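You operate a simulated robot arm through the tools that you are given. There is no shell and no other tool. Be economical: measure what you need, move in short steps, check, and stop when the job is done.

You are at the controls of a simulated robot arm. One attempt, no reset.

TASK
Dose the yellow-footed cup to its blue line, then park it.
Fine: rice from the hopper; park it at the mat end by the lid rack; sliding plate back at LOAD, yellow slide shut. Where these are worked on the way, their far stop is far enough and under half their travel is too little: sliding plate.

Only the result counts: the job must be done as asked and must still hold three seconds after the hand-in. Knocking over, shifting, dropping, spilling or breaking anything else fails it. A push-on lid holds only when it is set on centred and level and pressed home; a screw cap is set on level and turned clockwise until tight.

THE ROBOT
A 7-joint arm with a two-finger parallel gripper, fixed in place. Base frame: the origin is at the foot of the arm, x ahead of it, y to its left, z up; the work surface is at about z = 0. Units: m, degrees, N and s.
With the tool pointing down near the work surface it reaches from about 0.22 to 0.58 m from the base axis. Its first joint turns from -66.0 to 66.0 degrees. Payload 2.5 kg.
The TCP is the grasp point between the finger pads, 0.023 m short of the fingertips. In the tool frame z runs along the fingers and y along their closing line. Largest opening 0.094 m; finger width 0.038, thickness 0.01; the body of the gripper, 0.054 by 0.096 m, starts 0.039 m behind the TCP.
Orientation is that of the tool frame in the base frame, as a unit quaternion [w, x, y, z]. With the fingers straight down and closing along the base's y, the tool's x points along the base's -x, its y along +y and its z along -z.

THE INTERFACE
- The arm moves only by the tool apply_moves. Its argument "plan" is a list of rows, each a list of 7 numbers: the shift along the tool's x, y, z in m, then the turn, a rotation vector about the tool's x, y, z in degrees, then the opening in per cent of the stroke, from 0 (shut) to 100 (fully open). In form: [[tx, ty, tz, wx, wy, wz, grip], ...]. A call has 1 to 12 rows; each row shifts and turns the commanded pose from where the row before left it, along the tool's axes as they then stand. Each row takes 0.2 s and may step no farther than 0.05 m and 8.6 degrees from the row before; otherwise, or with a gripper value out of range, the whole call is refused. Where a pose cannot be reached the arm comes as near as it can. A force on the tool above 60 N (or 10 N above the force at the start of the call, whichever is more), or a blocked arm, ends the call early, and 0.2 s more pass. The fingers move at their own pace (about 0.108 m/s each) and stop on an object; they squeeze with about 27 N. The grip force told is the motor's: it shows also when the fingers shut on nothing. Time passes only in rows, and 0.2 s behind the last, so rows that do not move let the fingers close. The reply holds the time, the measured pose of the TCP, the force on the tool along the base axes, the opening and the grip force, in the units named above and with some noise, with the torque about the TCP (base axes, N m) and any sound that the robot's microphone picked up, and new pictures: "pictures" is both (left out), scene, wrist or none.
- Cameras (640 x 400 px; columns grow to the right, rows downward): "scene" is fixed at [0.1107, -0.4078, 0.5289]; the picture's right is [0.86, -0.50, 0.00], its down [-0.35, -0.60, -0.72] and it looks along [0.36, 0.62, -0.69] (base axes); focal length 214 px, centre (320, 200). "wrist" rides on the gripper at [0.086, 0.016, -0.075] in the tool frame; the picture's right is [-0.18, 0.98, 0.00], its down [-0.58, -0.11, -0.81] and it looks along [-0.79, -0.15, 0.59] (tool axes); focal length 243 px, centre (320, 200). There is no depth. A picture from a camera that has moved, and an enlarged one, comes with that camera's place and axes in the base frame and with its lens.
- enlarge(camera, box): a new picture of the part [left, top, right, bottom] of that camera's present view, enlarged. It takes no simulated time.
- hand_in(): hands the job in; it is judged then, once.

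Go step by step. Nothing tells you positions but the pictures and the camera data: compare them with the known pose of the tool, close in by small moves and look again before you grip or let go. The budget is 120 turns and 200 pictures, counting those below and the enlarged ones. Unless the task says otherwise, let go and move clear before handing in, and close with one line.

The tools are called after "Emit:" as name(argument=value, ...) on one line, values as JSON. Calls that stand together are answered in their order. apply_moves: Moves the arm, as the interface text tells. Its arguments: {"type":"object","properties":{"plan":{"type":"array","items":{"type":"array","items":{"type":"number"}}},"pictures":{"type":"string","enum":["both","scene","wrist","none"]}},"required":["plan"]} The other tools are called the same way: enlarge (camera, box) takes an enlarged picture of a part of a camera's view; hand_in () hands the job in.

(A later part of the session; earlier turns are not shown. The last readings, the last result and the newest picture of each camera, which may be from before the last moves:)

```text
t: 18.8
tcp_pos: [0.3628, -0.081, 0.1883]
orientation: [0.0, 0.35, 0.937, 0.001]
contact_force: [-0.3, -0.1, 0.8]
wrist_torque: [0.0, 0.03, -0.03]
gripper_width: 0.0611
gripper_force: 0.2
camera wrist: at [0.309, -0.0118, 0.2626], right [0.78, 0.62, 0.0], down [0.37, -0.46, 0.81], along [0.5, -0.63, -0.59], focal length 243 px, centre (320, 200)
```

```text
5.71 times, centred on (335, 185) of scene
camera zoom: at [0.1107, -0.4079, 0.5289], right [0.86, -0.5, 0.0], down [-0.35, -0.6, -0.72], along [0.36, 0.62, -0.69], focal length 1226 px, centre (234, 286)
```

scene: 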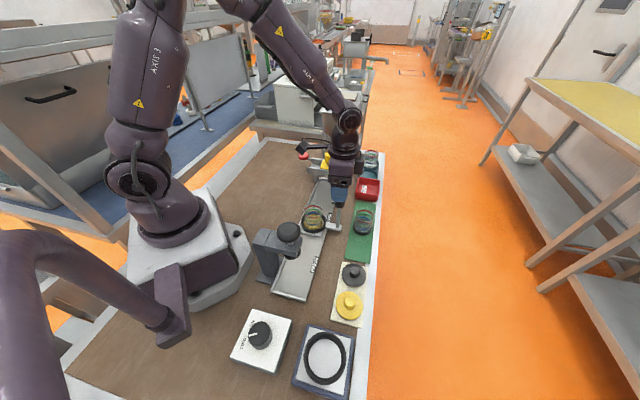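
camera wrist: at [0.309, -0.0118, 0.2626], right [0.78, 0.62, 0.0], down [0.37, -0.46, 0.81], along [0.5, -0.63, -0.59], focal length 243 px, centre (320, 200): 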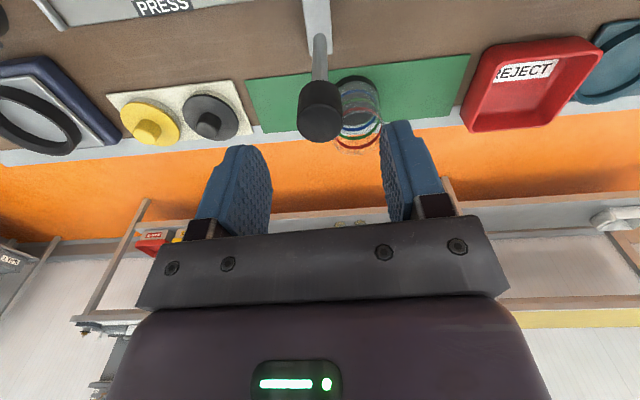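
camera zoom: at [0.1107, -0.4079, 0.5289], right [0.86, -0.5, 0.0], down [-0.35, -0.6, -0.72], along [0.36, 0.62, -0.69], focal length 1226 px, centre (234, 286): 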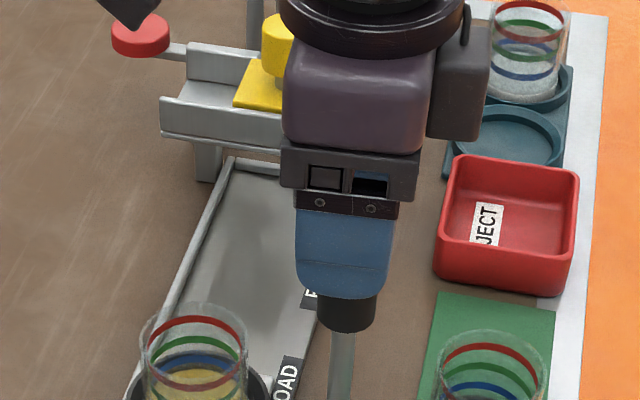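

Knob is centred between the fingers. Descending and gripping it.

Emit:
apply_moves(plan=[[0, 0, 0.03, 0, 0, 0, 65], [0, 0, 0.022, 0, 0, 0, 65], [0, 0, 0, 0, 0, 0, 45], [0, 0, 0, 0, 0, 0, 20], [0, 0, 0, 0, 0, 0, 20], [0, 0, 0, 0, 0, 0, 20]])

```text
t: 20.2
tcp_pos: [0.3647, -0.0814, 0.1364]
orientation: [0.0, 0.35, 0.937, 0.0]
contact_force: [4.7, -5.9, -10.4]
wrist_torque: [0.63, 0.03, 0.01]
gripper_width: 0.0277
gripper_force: 45.1
camera wrist: at [0.3104, -0.0116, 0.2105], right [0.78, 0.62, 0.0], down [0.37, -0.46, 0.81], along [0.5, -0.63, -0.59], focal length 243 px, centre (320, 200)
```

scene: 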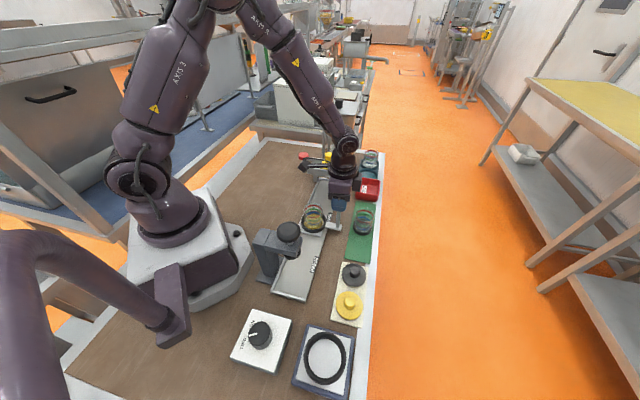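
wrist: 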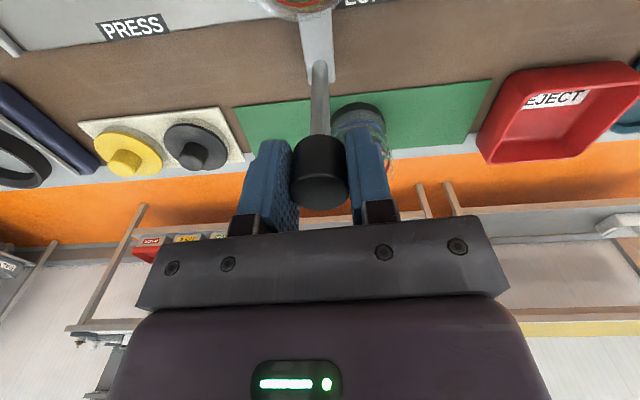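

Gripped. Pushing the plate along the rail slowly toward FILL.

Emit:
apply_moves(plan=[[0, 0.006, 0, 0, 0, 0, 20], [0, 0.01, 0, 0, 0, 0, 20], [0, 0.012, 0, 0, 0, 0, 20], [0, 0.012, 0, 0, 0, 0, 20], [0, 0.012, 0, 0, 0, 0, 20], [0, 0, 0, 0, 0, 0, 20]])

Emit:
enlarge(camera="scene", box=[290, 130, 380, 240])

```text
t: 21.6
tcp_pos: [0.3981, -0.0387, 0.1368]
orientation: [0.0, 0.349, 0.937, 0.002]
contact_force: [-1.0, 0.8, 10.5]
wrist_torque: [-0.87, -0.67, -0.01]
gripper_width: 0.0277
gripper_force: 44.8
camera wrist: at [0.3434, 0.0302, 0.2117], right [0.78, 0.62, 0.0], down [0.37, -0.46, 0.8], along [0.5, -0.63, -0.59], focal length 243 px, centre (320, 200)
```

scene: 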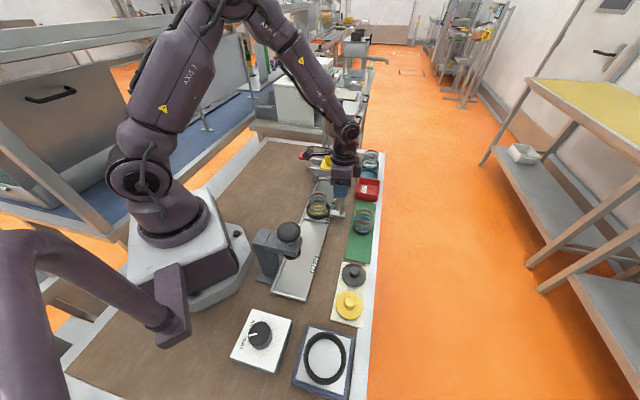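
wrist: 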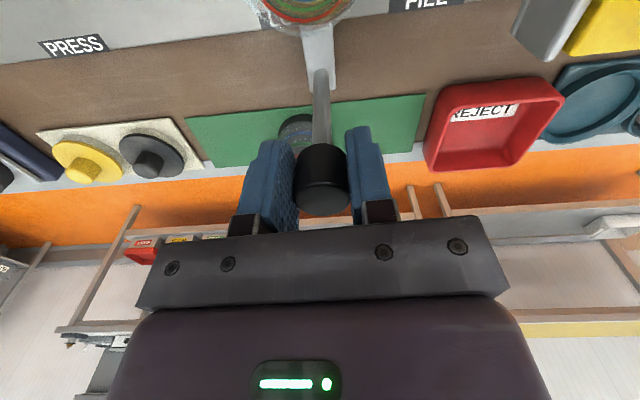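

```text
3.64 times, centred on (335, 185) of scene
camera zoom: at [0.1107, -0.4078, 0.5289], right [0.86, -0.5, 0.0], down [-0.35, -0.6, -0.72], along [0.36, 0.62, -0.69], focal length 780 px, centre (266, 254)
```

zoom: 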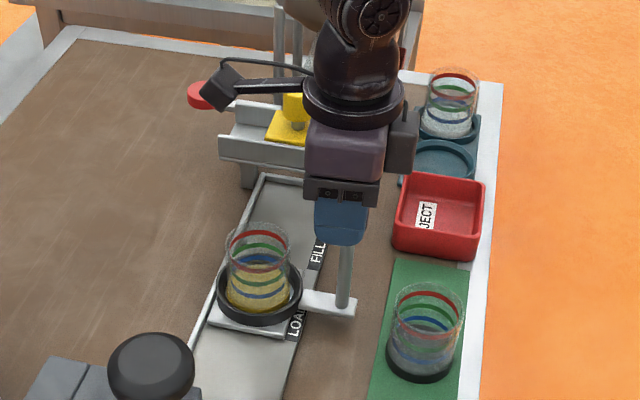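

Emit:
apply_moves(plan=[[0, 0.008, 0, 0, 0, 0, 20], [0, 0.012, 0, 0, 0, 0, 20], [0, 0.012, 0, 0, 0, 0, 20], [0, 0.012, 0, 0, 0, 0, 20], [0, 0.012, 0, 0, 0, 0, 20], [0, 0, 0, 0, 0, 0, 20]])

Emit:
enlarge(camera="scene", box=[290, 100, 380, 210])

```text
t: 23.0
tcp_pos: [0.4358, 0.0005, 0.1371]
orientation: [0.002, 0.35, 0.937, 0.0]
contact_force: [3.6, -1.8, 12.5]
wrist_torque: [-0.14, 0.1, 0.06]
gripper_width: 0.0276
gripper_force: 44.5
camera wrist: at [0.3821, 0.0695, 0.2109], right [0.78, 0.62, 0.0], down [0.36, -0.46, 0.81], along [0.5, -0.63, -0.59], focal length 243 px, centre (320, 200)
```

scene: 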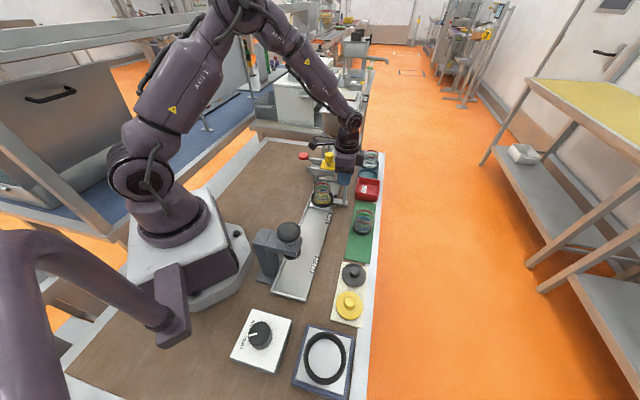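
wrist: 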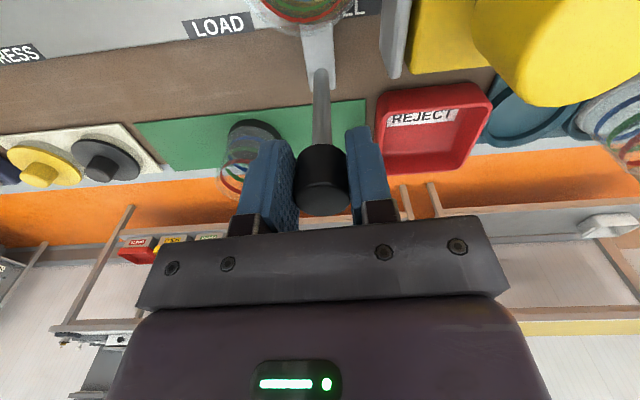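

```text
3.64 times, centred on (335, 155) of scene
camera zoom: at [0.1107, -0.4078, 0.5289], right [0.86, -0.5, 0.0], down [-0.35, -0.6, -0.72], along [0.36, 0.62, -0.69], focal length 780 px, centre (266, 364)
```

zoom: 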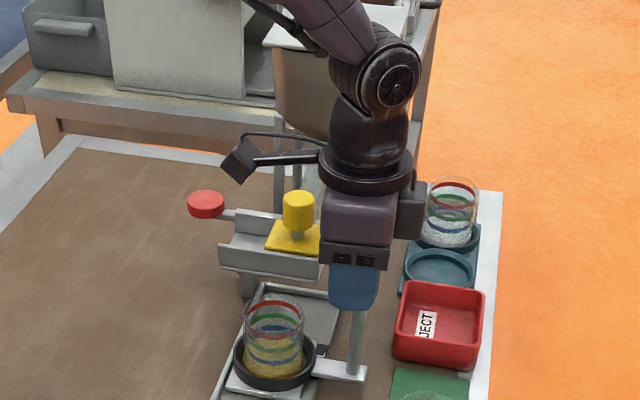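

Emit:
apply_moves(plan=[[0, 0.008, 0, 0, 0, 0, 20], [0, 0.01, 0, 0, 0, 0, 20], [0, 0.01, 0, 0, 0, 0, 20], [0, 0.01, 0, 0, 0, 0, 20], [0, 0, 0, 0, 0, 0, 20]])

Emit:
enlarge(camera="scene", box=[290, 100, 380, 210])

```text
t: 24.2
tcp_pos: [0.4624, 0.027, 0.1354]
orientation: [0.004, 0.351, 0.936, -0.001]
contact_force: [19.4, -18.8, 8.4]
wrist_torque: [-0.66, -0.09, 0.08]
gripper_width: 0.0275
gripper_force: 45.0
camera wrist: at [0.4069, 0.0966, 0.2096], right [0.79, 0.62, 0.0], down [0.36, -0.46, 0.81], along [0.5, -0.64, -0.59], focal length 243 px, centre (320, 200)
```

scene: 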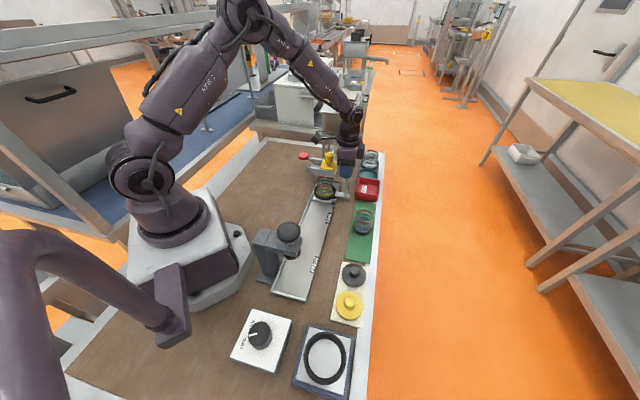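
wrist: 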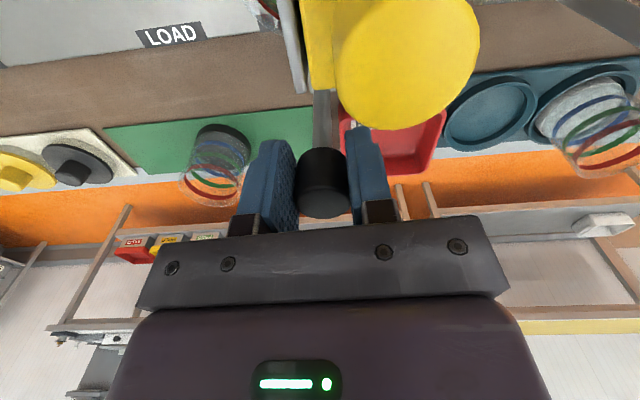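

```text
3.64 times, centred on (335, 155) of scene
camera zoom: at [0.1107, -0.4078, 0.5289], right [0.86, -0.5, 0.0], down [-0.35, -0.6, -0.72], along [0.36, 0.62, -0.69], focal length 780 px, centre (266, 364)
```

zoom: 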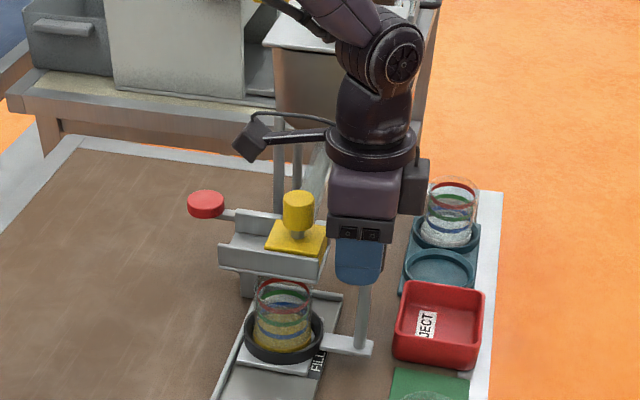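

Lateral force suggests my push direction is a degree or so off the rail; I'll relieve it sideways and continue to the stop.

Emit:
apply_moves(plan=[[-0.002, 0, 0, 0, 0, 0, 20], [-0.0002, 0.006, 0, 0, 0, 0, 20], [-0.0002, 0.008, 0, 0, 0, 0, 20], [0, 0, 0, 0, 0, 0, 20]])

Emit:
enlarge(camera="scene", box=[290, 120, 370, 200])

```text
t: 25.2
tcp_pos: [0.4712, 0.037, 0.1356]
orientation: [0.001, 0.351, 0.936, 0.0]
contact_force: [16.2, -15.5, 5.0]
wrist_torque: [0.47, 0.12, 0.13]
gripper_width: 0.0277
gripper_force: 45.1
camera wrist: at [0.4172, 0.1068, 0.2099], right [0.78, 0.62, 0.0], down [0.37, -0.46, 0.81], along [0.5, -0.63, -0.59], focal length 243 px, centre (320, 200)
```

scene: 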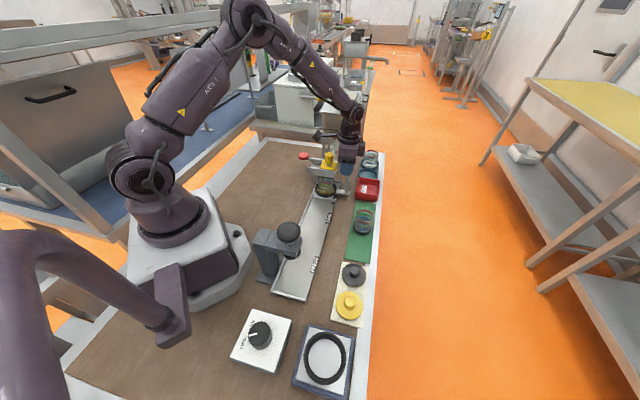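
wrist: 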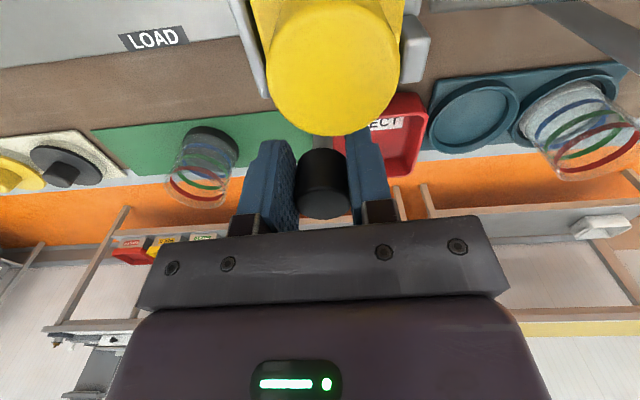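

```text
5.00 times, centred on (330, 160) of scene
camera zoom: at [0.1107, -0.4079, 0.5289], right [0.86, -0.5, 0.0], down [-0.35, -0.6, -0.72], along [0.36, 0.62, -0.69], focal length 1072 px, centre (270, 400)
```

zoom: 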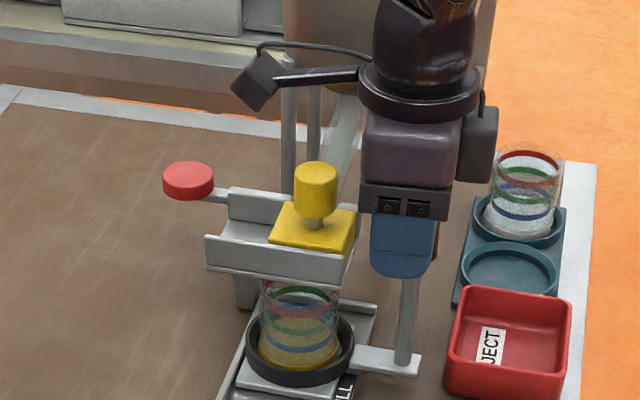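

Emit:
apply_moves(plan=[[-0.002, 0, 0, 0, 0, 0, 20], [-0.0003, 0.005, 0, 0, 0, 0, 20], [-0.0003, 0.005, 0, 0, 0, 0, 20], [-0.0003, 0.005, 0, 0, 0, 0, 20], [0, 0, 0, 0, 0, 0, 20]])

Emit:
enlarge(camera="scene", box=[290, 120, 370, 200])

```text
t: 26.5
tcp_pos: [0.479, 0.0436, 0.1344]
orientation: [-0.009, 0.353, 0.936, -0.007]
contact_force: [-6.6, -2.3, 2.5]
wrist_torque: [0.33, -1.28, -0.06]
gripper_width: 0.0278
gripper_force: 44.4
stopped in row 5: the force on the tool passed its limit at 60 N (the readings are from after the stop); the commanded pose is now the measured one
camera wrist: at [0.4265, 0.1135, 0.2094], right [0.79, 0.62, -0.02], down [0.38, -0.46, 0.8], along [0.48, -0.64, -0.6], focal length 243 px, centre (320, 200)
```

scene: 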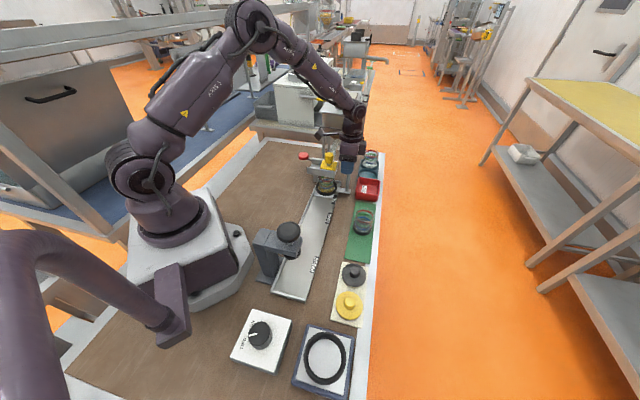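
wrist: 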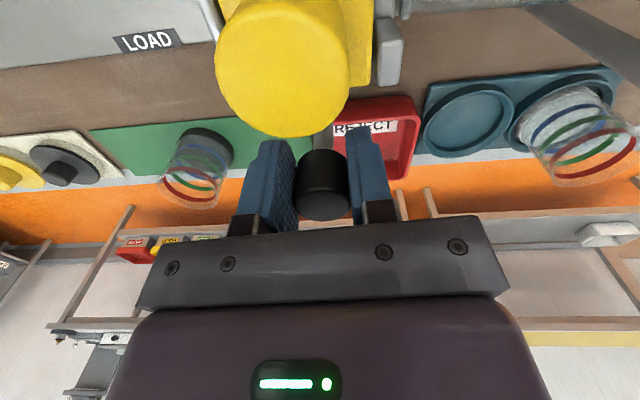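

```text
5.00 times, centred on (330, 160) of scene
camera zoom: at [0.1108, -0.4078, 0.5289], right [0.86, -0.5, 0.0], down [-0.35, -0.6, -0.72], along [0.36, 0.62, -0.69], focal length 1072 px, centre (270, 400)
```

zoom: 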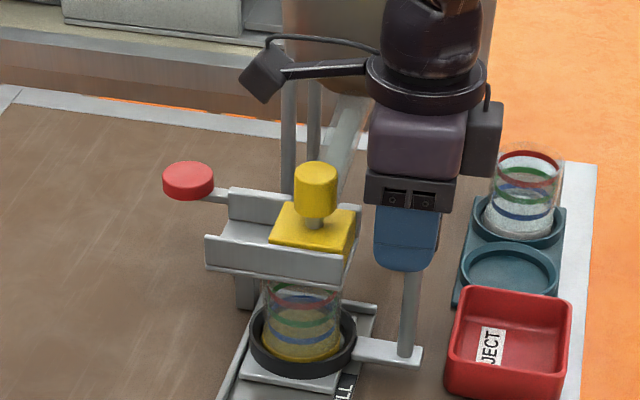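

Emit:
apply_moves(plan=[[0, 0.002, 0, 0, 0, 0, 20], [0, 0.002, 0, 0, 0, 0, 20], [0, 0, 0, 0, 0, 0, 20]], pictures="none")

```text
t: 27.3
tcp_pos: [0.479, 0.0452, 0.1342]
orientation: [-0.013, 0.354, 0.935, -0.011]
contact_force: [-39.9, -21.6, 22.3]
wrist_torque: [0.1, -1.12, -0.4]
gripper_width: 0.0281
gripper_force: 44.6
```

The plate is hard against its far stop (42 N along the rail, 169 mm travel). Backing off the load, releasing, and rising.

Emit:
apply_moves(plan=[[0, -0.003, 0, 0, 0, 0, 20], [0, 0, 0, 0, 0, 0, 40], [0, 0, 0, 0, 0, 0, 60], [0, 0, 0, 0, 0, 0, 60], [0, 0, -0.03, 0, 0, 0, 60], [0, 0, -0.04, 0, 0, 0, 60], [-0.02, 0, -0.03, 0, 0, 0, 60], [0, 0, 0, 0, 0, 0, 60]])

Emit:
enlarge(camera="scene", box=[290, 120, 370, 200])

Emit:
enlarge(camera="wrist", box=[220, 0, 460, 150])

```text
t: 29.1
tcp_pos: [0.4959, 0.0319, 0.2338]
orientation: [-0.009, 0.352, 0.936, -0.007]
contact_force: [0.5, -1.4, 0.0]
wrist_torque: [-0.03, 0.02, 0.03]
gripper_width: 0.0564
gripper_force: 0.1
camera wrist: at [0.4441, 0.1014, 0.3083], right [0.79, 0.62, -0.02], down [0.38, -0.46, 0.8], along [0.48, -0.64, -0.6], focal length 243 px, centre (320, 200)
```

scene: 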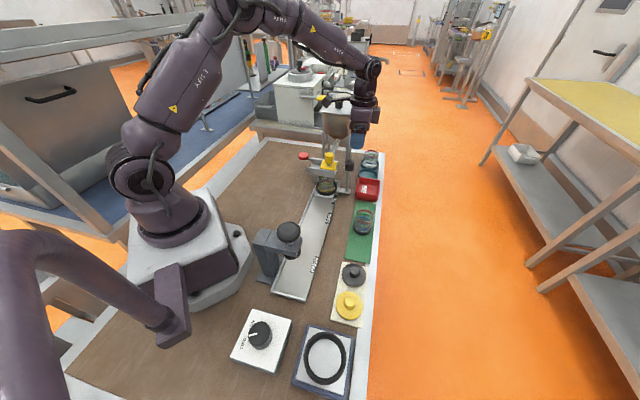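
wrist: 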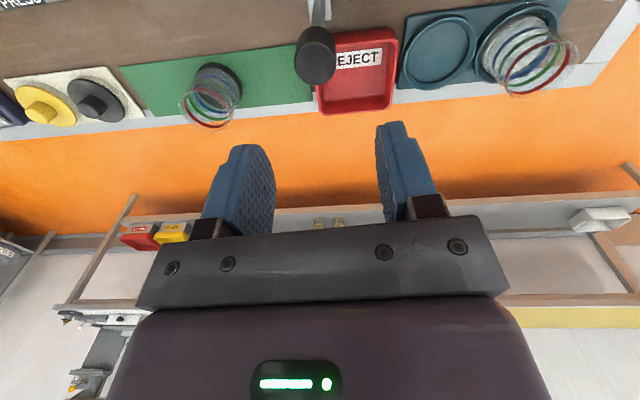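

```text
5.00 times, centred on (330, 160) of scene
camera zoom: at [0.1107, -0.4078, 0.5289], right [0.86, -0.5, 0.0], down [-0.35, -0.6, -0.72], along [0.36, 0.62, -0.69], focal length 1072 px, centre (270, 400)
```

zoom: 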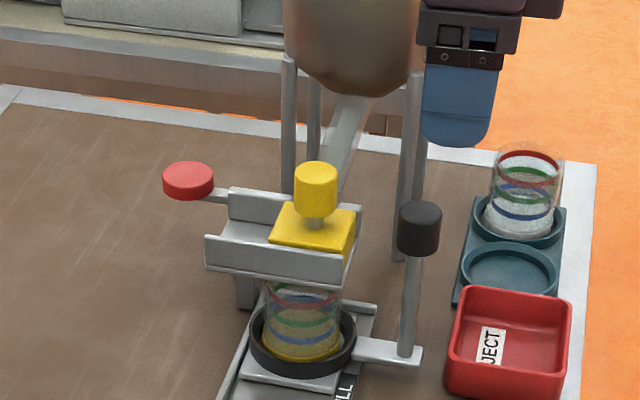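

```text
2.67 times, centred on (340, 75) of wrist
camera zoom: at [0.4441, 0.1014, 0.3083], right [0.79, 0.62, -0.02], down [0.38, -0.46, 0.8], along [0.48, -0.64, -0.6], focal length 647 px, centre (267, 533)
```

zoom: 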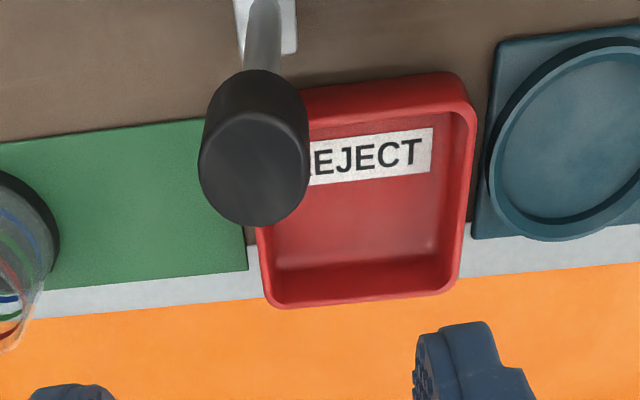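

Cup is under the trough at FILL. Next I'll square the tool, move over the yellow slide's knob and turn the hand so the fingers close along the slide's direction.

Emit:
apply_moves(plan=[[0, 0, -0.02, -1.1, -0.7, 0, 60], [0.042, -0.0013, 0, 0, 0, 0, 60], [0.042, -0.0013, 0, 0, 0, 0, 60], [0, 0, 0, 0, 0, -8.4, 60], [0, 0, 0, 0, 0, -8.4, 60], [0, 0, 0, 0, 0, -8.4, 60], [0, 0, 0, 0, 0, -8.4, 60], [0, 0, 0, 0, 0, -8.4, 60], [0, 0, 0, 0, 0, -8.4, 60], [0, 0, 0, 0, 0, -8.4, 60], [0, 0, 0, 0, 0, -8.4, 60], [0, 0, 0, 0, 0, -8.4, 60]], pictures="none")

Emit:
apply_moves(plan=[[0, 0, 0, 0, 0, -8.4, 60], [0, 0, 0, 0, 0, -7, 60], [0, 0, 0, 0, 0, 0, 60]])

Emit:
enlarge(camera="wrist", box=[220, 0, 420, 140])

```text
t: 31.7
tcp_pos: [0.4334, 0.0852, 0.2549]
orientation: [0.0, -0.295, 0.956, 0.0]
contact_force: [-1.0, -0.6, 0.5]
wrist_torque: [0.0, 0.0, -0.01]
gripper_width: 0.0564
gripper_force: 0.0
```

```text
t: 32.5
tcp_pos: [0.4326, 0.0861, 0.2544]
orientation: [0.0, -0.421, 0.907, 0.001]
contact_force: [-0.2, 1.2, -0.7]
wrist_torque: [0.03, 0.0, 0.03]
gripper_width: 0.0563
gripper_force: 0.0
camera wrist: at [0.3647, 0.0307, 0.3286], right [-0.63, 0.78, 0.0], down [0.46, 0.37, 0.81], along [0.62, 0.51, -0.59], focal length 243 px, centre (320, 200)
```

scene: 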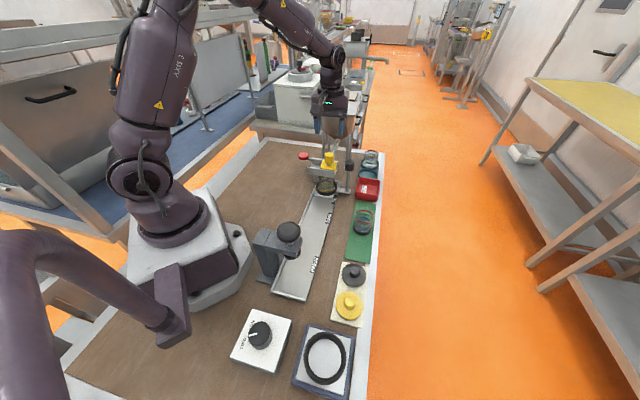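
wrist: 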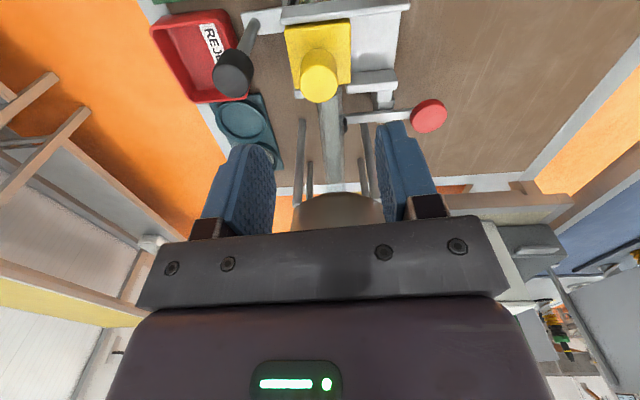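

```text
2.86 times, centred on (320, 70) of wrist
camera zoom: at [0.3647, 0.0307, 0.3286], right [-0.63, 0.78, 0.0], down [0.46, 0.37, 0.81], along [0.62, 0.51, -0.59], focal length 693 px, centre (320, 571)
```

zoom: 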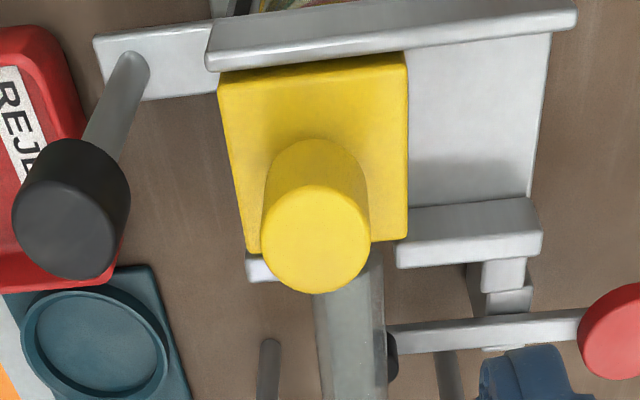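

Knob is centred under the tool. Descending to grip it.

Emit:
apply_moves(plan=[[0, 0, 0.04, 0, 0, 0, 60], [0, 0, 0.035, 0, 0, 0, 60], [0, 0, 0.024, 0, 0, 0, 60], [0, 0, 0, 0, 0, 0, 40], [0, 0, 0, 0, 0, 0, 20], [0, 0, 0, 0, 0, 0, 20]])

Emit:
enlarge(camera="scene", box=[290, 120, 370, 200])

```text
t: 33.9
tcp_pos: [0.4321, 0.0864, 0.1546]
orientation: [-0.001, -0.419, 0.908, -0.001]
contact_force: [2.2, -1.5, -4.9]
wrist_torque: [0.19, -0.69, -0.42]
gripper_width: 0.0271
gripper_force: 45.0
camera wrist: at [0.3637, 0.0296, 0.2287], right [-0.63, 0.78, 0.0], down [0.46, 0.37, 0.81], along [0.63, 0.51, -0.59], focal length 243 px, centre (320, 200)
```

scene: 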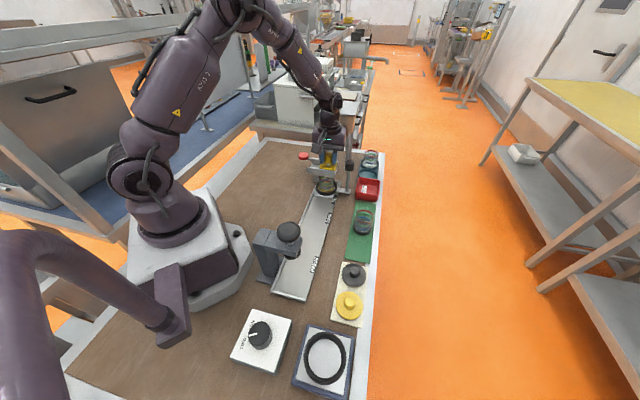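
wrist: 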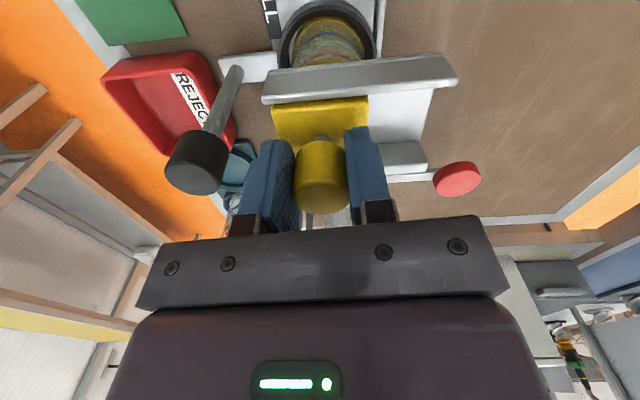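

```text
5.00 times, centred on (330, 160) of scene
camera zoom: at [0.1108, -0.4078, 0.5289], right [0.86, -0.5, 0.0], down [-0.35, -0.6, -0.72], along [0.36, 0.62, -0.69], focal length 1072 px, centre (270, 400)
```

zoom: 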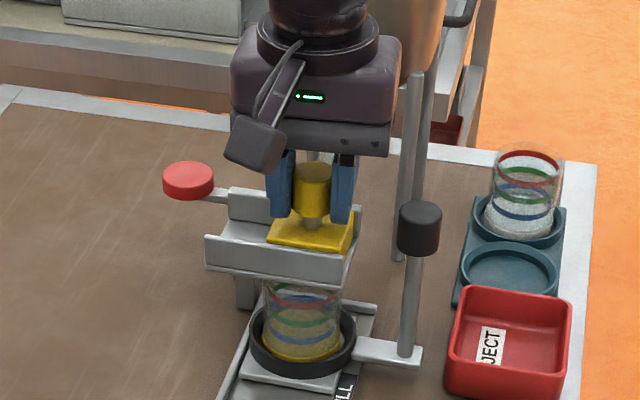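

Gripped, with the cup still visible in the scene view. Opening the slide a little and watching.

Emit:
apply_moves(plan=[[0, 0.005, 0, 0, 0, 0, 20], [0, 0.004, 0, 0, 0, 0, 20]], pictures="none")

Emit:
enlarge(camera="scene", box=[310, 150, 360, 200])

```text
t: 34.5
tcp_pos: [0.4244, 0.0913, 0.1542]
orientation: [0.001, -0.42, 0.907, 0.001]
contact_force: [6.1, 5.9, -9.2]
wrist_torque: [-0.77, 0.7, -0.62]
gripper_width: 0.0272
gripper_force: 45.1
```

```text
8.00 times, centred on (335, 175) of scene
camera zoom: at [0.1108, -0.4078, 0.5289], right [0.86, -0.5, 0.0], down [-0.35, -0.6, -0.72], along [0.36, 0.62, -0.69], focal length 1716 px, centre (200, 400)
```

zoom: 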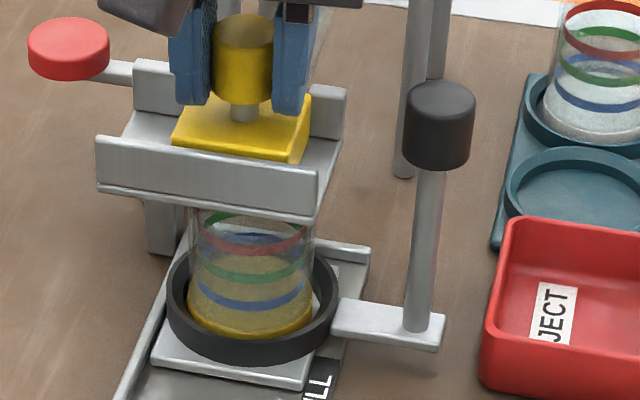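

Emit:
apply_moves(plan=[[0, 0.005, 0, 0, 0, 0, 20], [0, 0.004, 0, 0, 0, 0, 20]], pictures="none")

Emit:
enlarge(camera="scene", box=[310, 150, 360, 200])

```text
t: 35.1
tcp_pos: [0.4189, 0.0985, 0.1552]
orientation: [0.0, -0.421, 0.907, 0.001]
contact_force: [13.0, 12.6, -20.8]
wrist_torque: [-0.54, 0.46, -0.43]
gripper_width: 0.0268
gripper_force: 45.5
```

```text
8.00 times, centred on (335, 175) of scene
camera zoom: at [0.1109, -0.4078, 0.5289], right [0.86, -0.5, 0.0], down [-0.35, -0.6, -0.72], along [0.36, 0.62, -0.69], focal length 1716 px, centre (200, 400)
```

zoom: 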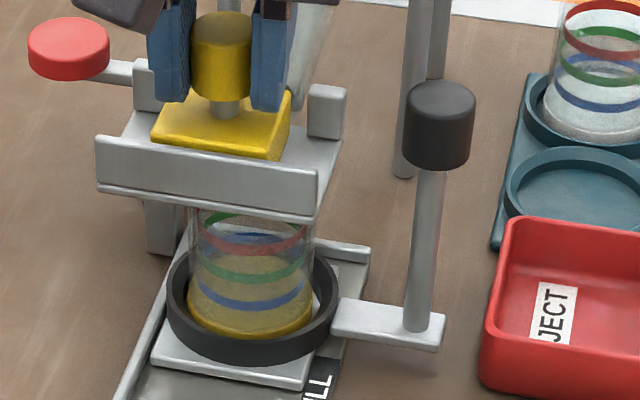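

Emit:
apply_moves(plan=[[-0.001, 0.005, 0.001, 0, 0, 0, 20], [-0.0005, 0.005, 0, 0, 0, 0, 20]], pictures="none")

Emit:
enlarge(camera="scene", box=[310, 150, 360, 200])

```text
t: 35.7
tcp_pos: [0.4111, 0.1046, 0.1551]
orientation: [0.001, -0.419, 0.908, 0.001]
contact_force: [4.3, 2.5, -7.1]
wrist_torque: [1.02, -0.74, -0.36]
gripper_width: 0.0272
gripper_force: 45.1
```

```text
8.00 times, centred on (335, 175) of scene
camera zoom: at [0.1108, -0.4079, 0.5289], right [0.86, -0.5, 0.0], down [-0.35, -0.6, -0.72], along [0.36, 0.62, -0.69], focal length 1716 px, centre (200, 400)
```

zoom: 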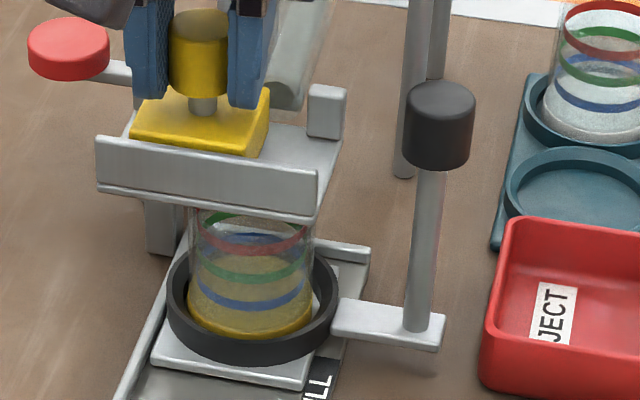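

Emit:
apply_moves(plan=[[-0.0003, 0.005, 0, 0, 0, 0, 20], [-0.0003, 0.004, 0, 0, 0, 0, 20]], pictures="wrist")

Emit:
enlarge(camera="scene", box=[310, 150, 360, 200])

Emit:
enlarge(camera="wrist", box=[160, 0, 460, 220])

```text
t: 36.3
tcp_pos: [0.4057, 0.1109, 0.1552]
orientation: [0.001, -0.42, 0.908, 0.0]
contact_force: [-0.2, 1.1, 6.1]
wrist_torque: [0.66, -0.74, -0.47]
gripper_width: 0.0272
gripper_force: 44.5
camera wrist: at [0.3373, 0.0557, 0.2288], right [-0.63, 0.78, 0.0], down [0.46, 0.37, 0.81], along [0.63, 0.51, -0.59], focal length 243 px, centre (320, 200)
```

wrist: 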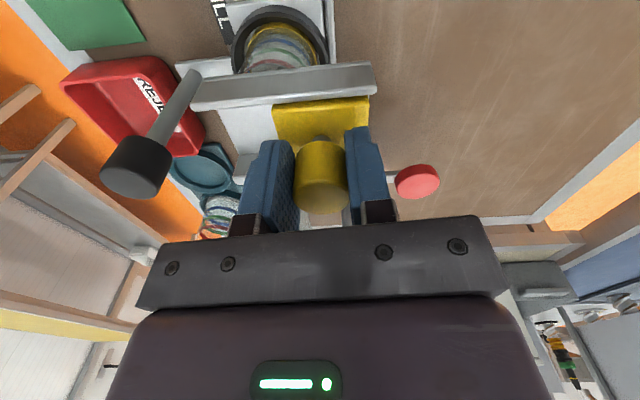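

```text
8.00 times, centred on (335, 175) of scene
camera zoom: at [0.1107, -0.4079, 0.5289], right [0.86, -0.5, 0.0], down [-0.35, -0.6, -0.72], along [0.36, 0.62, -0.69], focal length 1716 px, centre (200, 400)
```

zoom: 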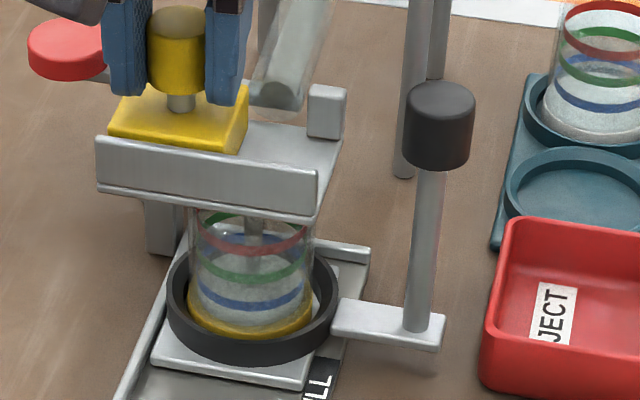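

```text
1.82 times, centred on (310, 110) of wrist
camera zoom: at [0.3373, 0.0557, 0.2288], right [-0.63, 0.78, 0.0], down [0.46, 0.37, 0.81], along [0.63, 0.51, -0.59], focal length 441 px, centre (338, 364)
```

zoom: 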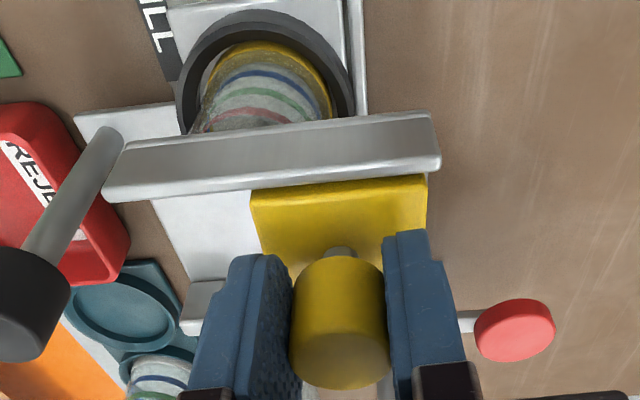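

Rice is flowing fast. Closing the slide straight back now, then judging the level.

Emit:
apply_moves(plan=[[0.0006, -0.018, 0, 0, 0, 0, 20]], pictures="none")

Emit:
enlarge(camera="scene", box=[325, 165, 355, 195])

```text
t: 36.7
tcp_pos: [0.4203, 0.0971, 0.1546]
orientation: [-0.001, -0.418, 0.908, -0.001]
contact_force: [-11.0, -12.4, 24.2]
wrist_torque: [0.18, -0.21, -0.39]
gripper_width: 0.0272
gripper_force: 44.7
```

```text
13.33 times, centred on (340, 180) of scene
camera zoom: at [0.1106, -0.4079, 0.5289], right [0.86, -0.5, 0.0], down [-0.35, -0.6, -0.72], along [0.36, 0.62, -0.69], focal length 2860 px, centre (53, 467)
```

zoom: 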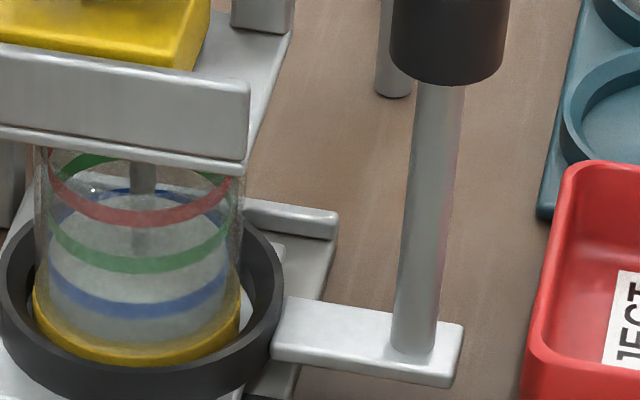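

Emit:
apply_moves(plan=[[0.0006, -0.012, 0, 0, 0, 0, 20]], pictures="none")

Emit:
enlarge(camera="scene", box=[320, 165, 350, 195])

```text
t: 37.1
tcp_pos: [0.4281, 0.0903, 0.1542]
orientation: [-0.003, -0.42, 0.907, -0.002]
contact_force: [-13.3, -13.4, 23.0]
wrist_torque: [-0.17, 0.03, -0.32]
gripper_width: 0.0273
gripper_force: 45.1
```

```text
13.33 times, centred on (335, 180) of scene
camera zoom: at [0.1106, -0.4079, 0.5289], right [0.86, -0.5, 0.0], down [-0.35, -0.6, -0.72], along [0.36, 0.62, -0.69], focal length 2860 px, centre (120, 467)
```

zoom: 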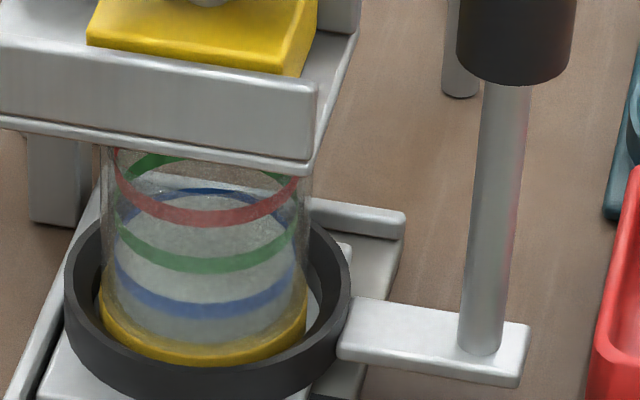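

The stream has stopped. Pushing the slide fully home to its stop.

Emit:
apply_moves(plan=[[-0.0006, -0.004, 0.0005, 0, 0, 0, 20], [0, -0.003, 0, 0, 0, 0, 20], [0, -0.002, 0, 0, 0, 0, 20], [0, 0, 0, 0, 0, 0, 20]], pictures="wrist")

Emit:
enlarge(camera="scene", box=[310, 150, 360, 200])

Emit:
enlarge(camera="scene", box=[324, 174, 340, 194])

```text
t: 38.1
tcp_pos: [0.4341, 0.0864, 0.1545]
orientation: [-0.003, -0.418, 0.908, 0.0]
contact_force: [-20.8, -19.0, 13.7]
wrist_torque: [-0.26, -0.36, -0.33]
gripper_width: 0.0271
gripper_force: 45.2
camera wrist: at [0.3665, 0.0302, 0.2275], right [-0.63, 0.78, 0.0], down [0.47, 0.37, 0.8], along [0.62, 0.51, -0.6], focal length 243 px, centre (320, 200)
```

wrist: 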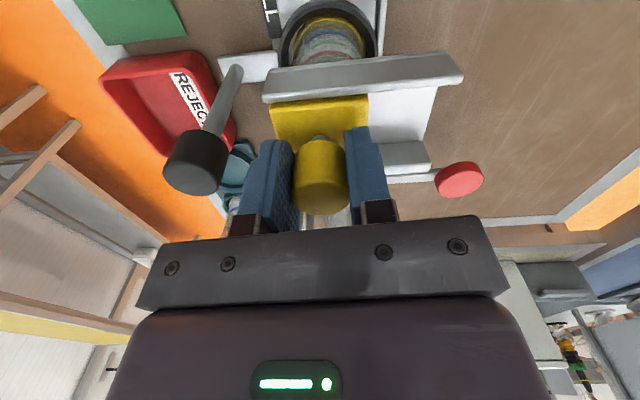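

```text
8.00 times, centred on (335, 175) of scene
camera zoom: at [0.1107, -0.4079, 0.5289], right [0.86, -0.5, 0.0], down [-0.35, -0.6, -0.72], along [0.36, 0.62, -0.69], focal length 1716 px, centre (200, 400)
```

zoom: 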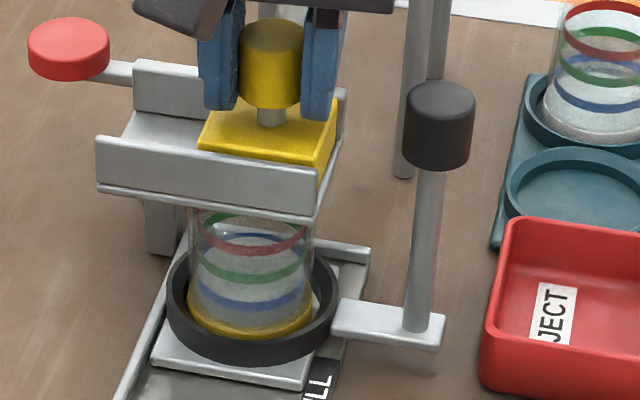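

```text
16.00 times, centred on (332, 184) of scene
camera zoom: at [0.1107, -0.4079, 0.5289], right [0.86, -0.5, 0.0], down [-0.35, -0.6, -0.72], along [0.36, 0.62, -0.69], focal length 3432 px, centre (128, 456)
```

zoom: 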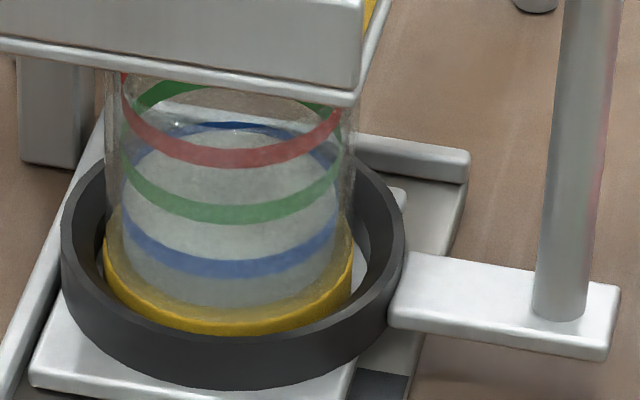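

Emit:
enlarge(camera="wrist", box=[270, 0, 390, 80])

```text
5.00 times, centred on (330, 40) of wrist
camera zoom: at [0.3665, 0.0302, 0.2275], right [-0.63, 0.78, 0.0], down [0.47, 0.37, 0.8], along [0.62, 0.51, -0.6], focal length 1213 px, centre (270, 1000)
```

zoom: 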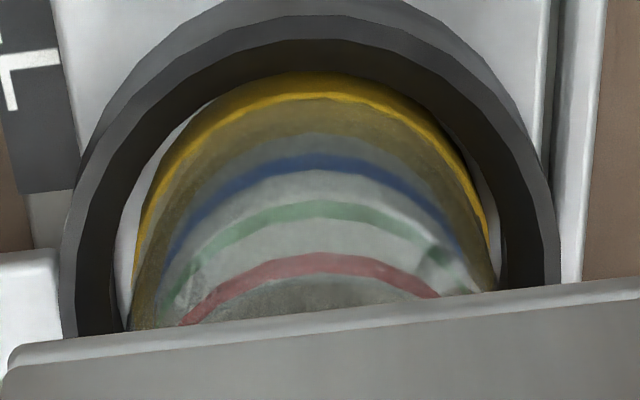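

The level sits within the blue band in both views, and the slide is home. Releasing the knob and rising.

Emit:
apply_moves(plan=[[0.0015, 0.0005, 0.0005, 0, 0, 0, 20], [0, 0, 0, 0, 0, 0, 40], [0, 0, 0, 0, 0, 0, 58], [0, 0, 0, 0, 0, 0, 58], [0, 0, -0.03, 0, 0, 0, 58], [0, 0, -0.04, 0, 0, 0, 58], [0, 0, -0.03, 0, 0, 0, 58], [0, 0, 0, 0, 0, 0, 58]])

Emit:
enlarge(camera="scene", box=[310, 145, 360, 195])

Emit:
enlarge(camera="wrist", box=[200, 0, 440, 140])

```text
t: 39.9
tcp_pos: [0.433, 0.0867, 0.2531]
orientation: [-0.001, -0.42, 0.907, 0.0]
contact_force: [-0.1, 0.3, -0.2]
wrist_torque: [-0.02, -0.04, -0.01]
gripper_width: 0.0545
gripper_force: 0.0
camera wrist: at [0.3655, 0.0298, 0.3271], right [-0.63, 0.78, 0.0], down [0.46, 0.37, 0.81], along [0.63, 0.51, -0.59], focal length 243 px, centre (320, 200)
```

scene: 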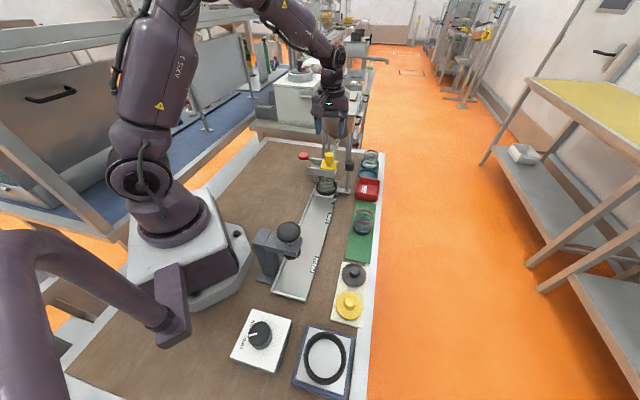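
wrist: 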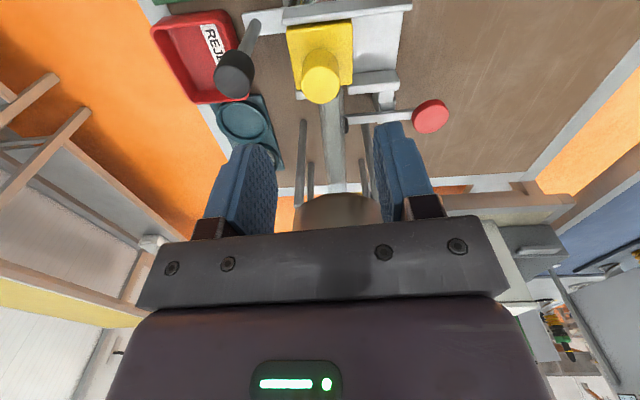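

```text
8.00 times, centred on (335, 170) of scene
camera zoom: at [0.1107, -0.4078, 0.5289], right [0.86, -0.5, 0.0], down [-0.35, -0.6, -0.72], along [0.36, 0.62, -0.69], focal length 1716 px, centre (200, 440)
```

zoom: 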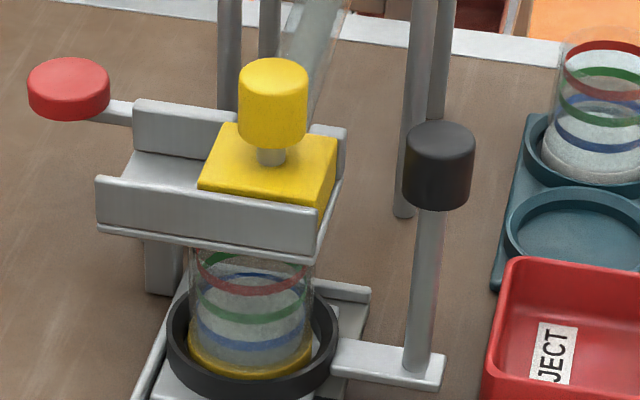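

```text
2.67 times, centred on (320, 70) of wrist
camera zoom: at [0.3655, 0.0298, 0.3271], right [-0.63, 0.78, 0.0], down [0.46, 0.37, 0.81], along [0.63, 0.51, -0.59], focal length 647 px, centre (320, 547)
```

zoom: 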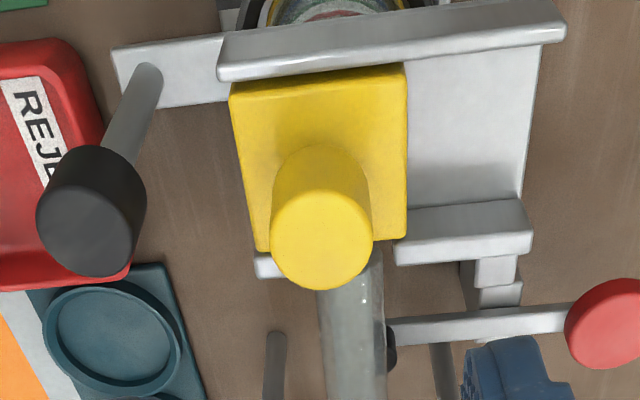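

Slide is back where it began and nothing spilled. Both sightings of the handle knob say the rail runs at exactly 45°, so I'll turn to yaw −45° and go over the handle knob at (0.4825,0.0405).

Emit:
apply_moves(plan=[[0, 0, 0, 0, 0, 8.6, 58], [0, 0, 0, 0, 0, 8.6, 58], [0, 0, 0, 0, 0, 8.6, 58], [0, 0, 0, 0, 0, 8.6, 58], [0, 0, 0, 0, 0, 8.6, 58], [0, 0, 0, 0, 0, 8.6, 58], [0, 0, 0, 0, 0, 8.6, 58], [0, 0, 0, 0, 0, 8.6, 58], [0, 0, 0, 0, 0, 8.6, 58], [0, 0, 0, 0, 0, 8.6, 58], [0, 0, 0, 0, 0, 8.6, 58], [0, 0, 0, 0, 0, 0, 58]], pictures="none")

Emit:
apply_moves(plan=[[-0.034, 0.0011, 0.01, 0, 0, 0, 60], [-0.034, 0.0011, 0.02, 0, 0, 0, 60], [0, 0, 0.02, 0, 0, 0, 60], [0, 0, 0, 0, 0, 0, 60]])

Emit:
enlarge(camera="wrist", box=[220, 60, 420, 200])

```text
t: 42.5
tcp_pos: [0.4344, 0.0855, 0.253]
orientation: [0.0, 0.383, 0.924, 0.001]
contact_force: [0.5, -0.4, -0.9]
wrist_torque: [0.02, -0.02, 0.02]
gripper_width: 0.0545
gripper_force: 0.0
```

```text
t: 43.5
tcp_pos: [0.4814, 0.0374, 0.2026]
orientation: [-0.001, 0.382, 0.924, 0.0]
contact_force: [-0.3, -0.1, -0.5]
wrist_torque: [0.02, -0.01, -0.03]
gripper_width: 0.0564
gripper_force: 0.0
camera wrist: at [0.4329, 0.1099, 0.2771], right [0.82, 0.57, 0.0], down [0.34, -0.49, 0.81], along [0.46, -0.66, -0.59], focal length 243 px, centre (320, 200)
```

scene: 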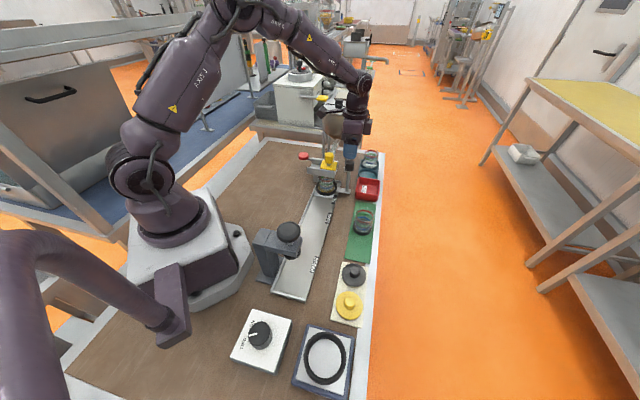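
wrist: 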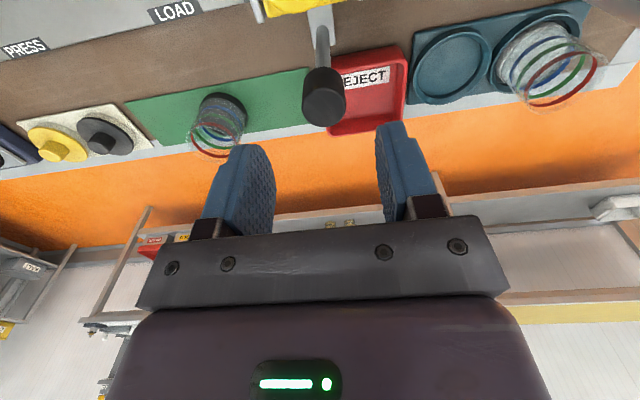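

```text
2.86 times, centred on (320, 130) of wrist
camera zoom: at [0.4329, 0.1099, 0.2771], right [0.82, 0.57, 0.0], down [0.34, -0.49, 0.81], along [0.46, -0.66, -0.59], focal length 693 px, centre (320, 400)
```

zoom: 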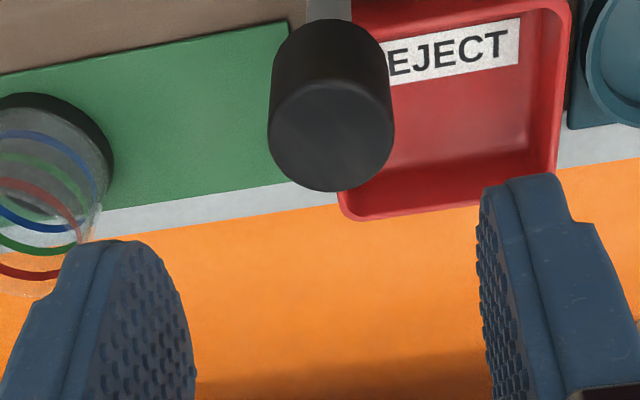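

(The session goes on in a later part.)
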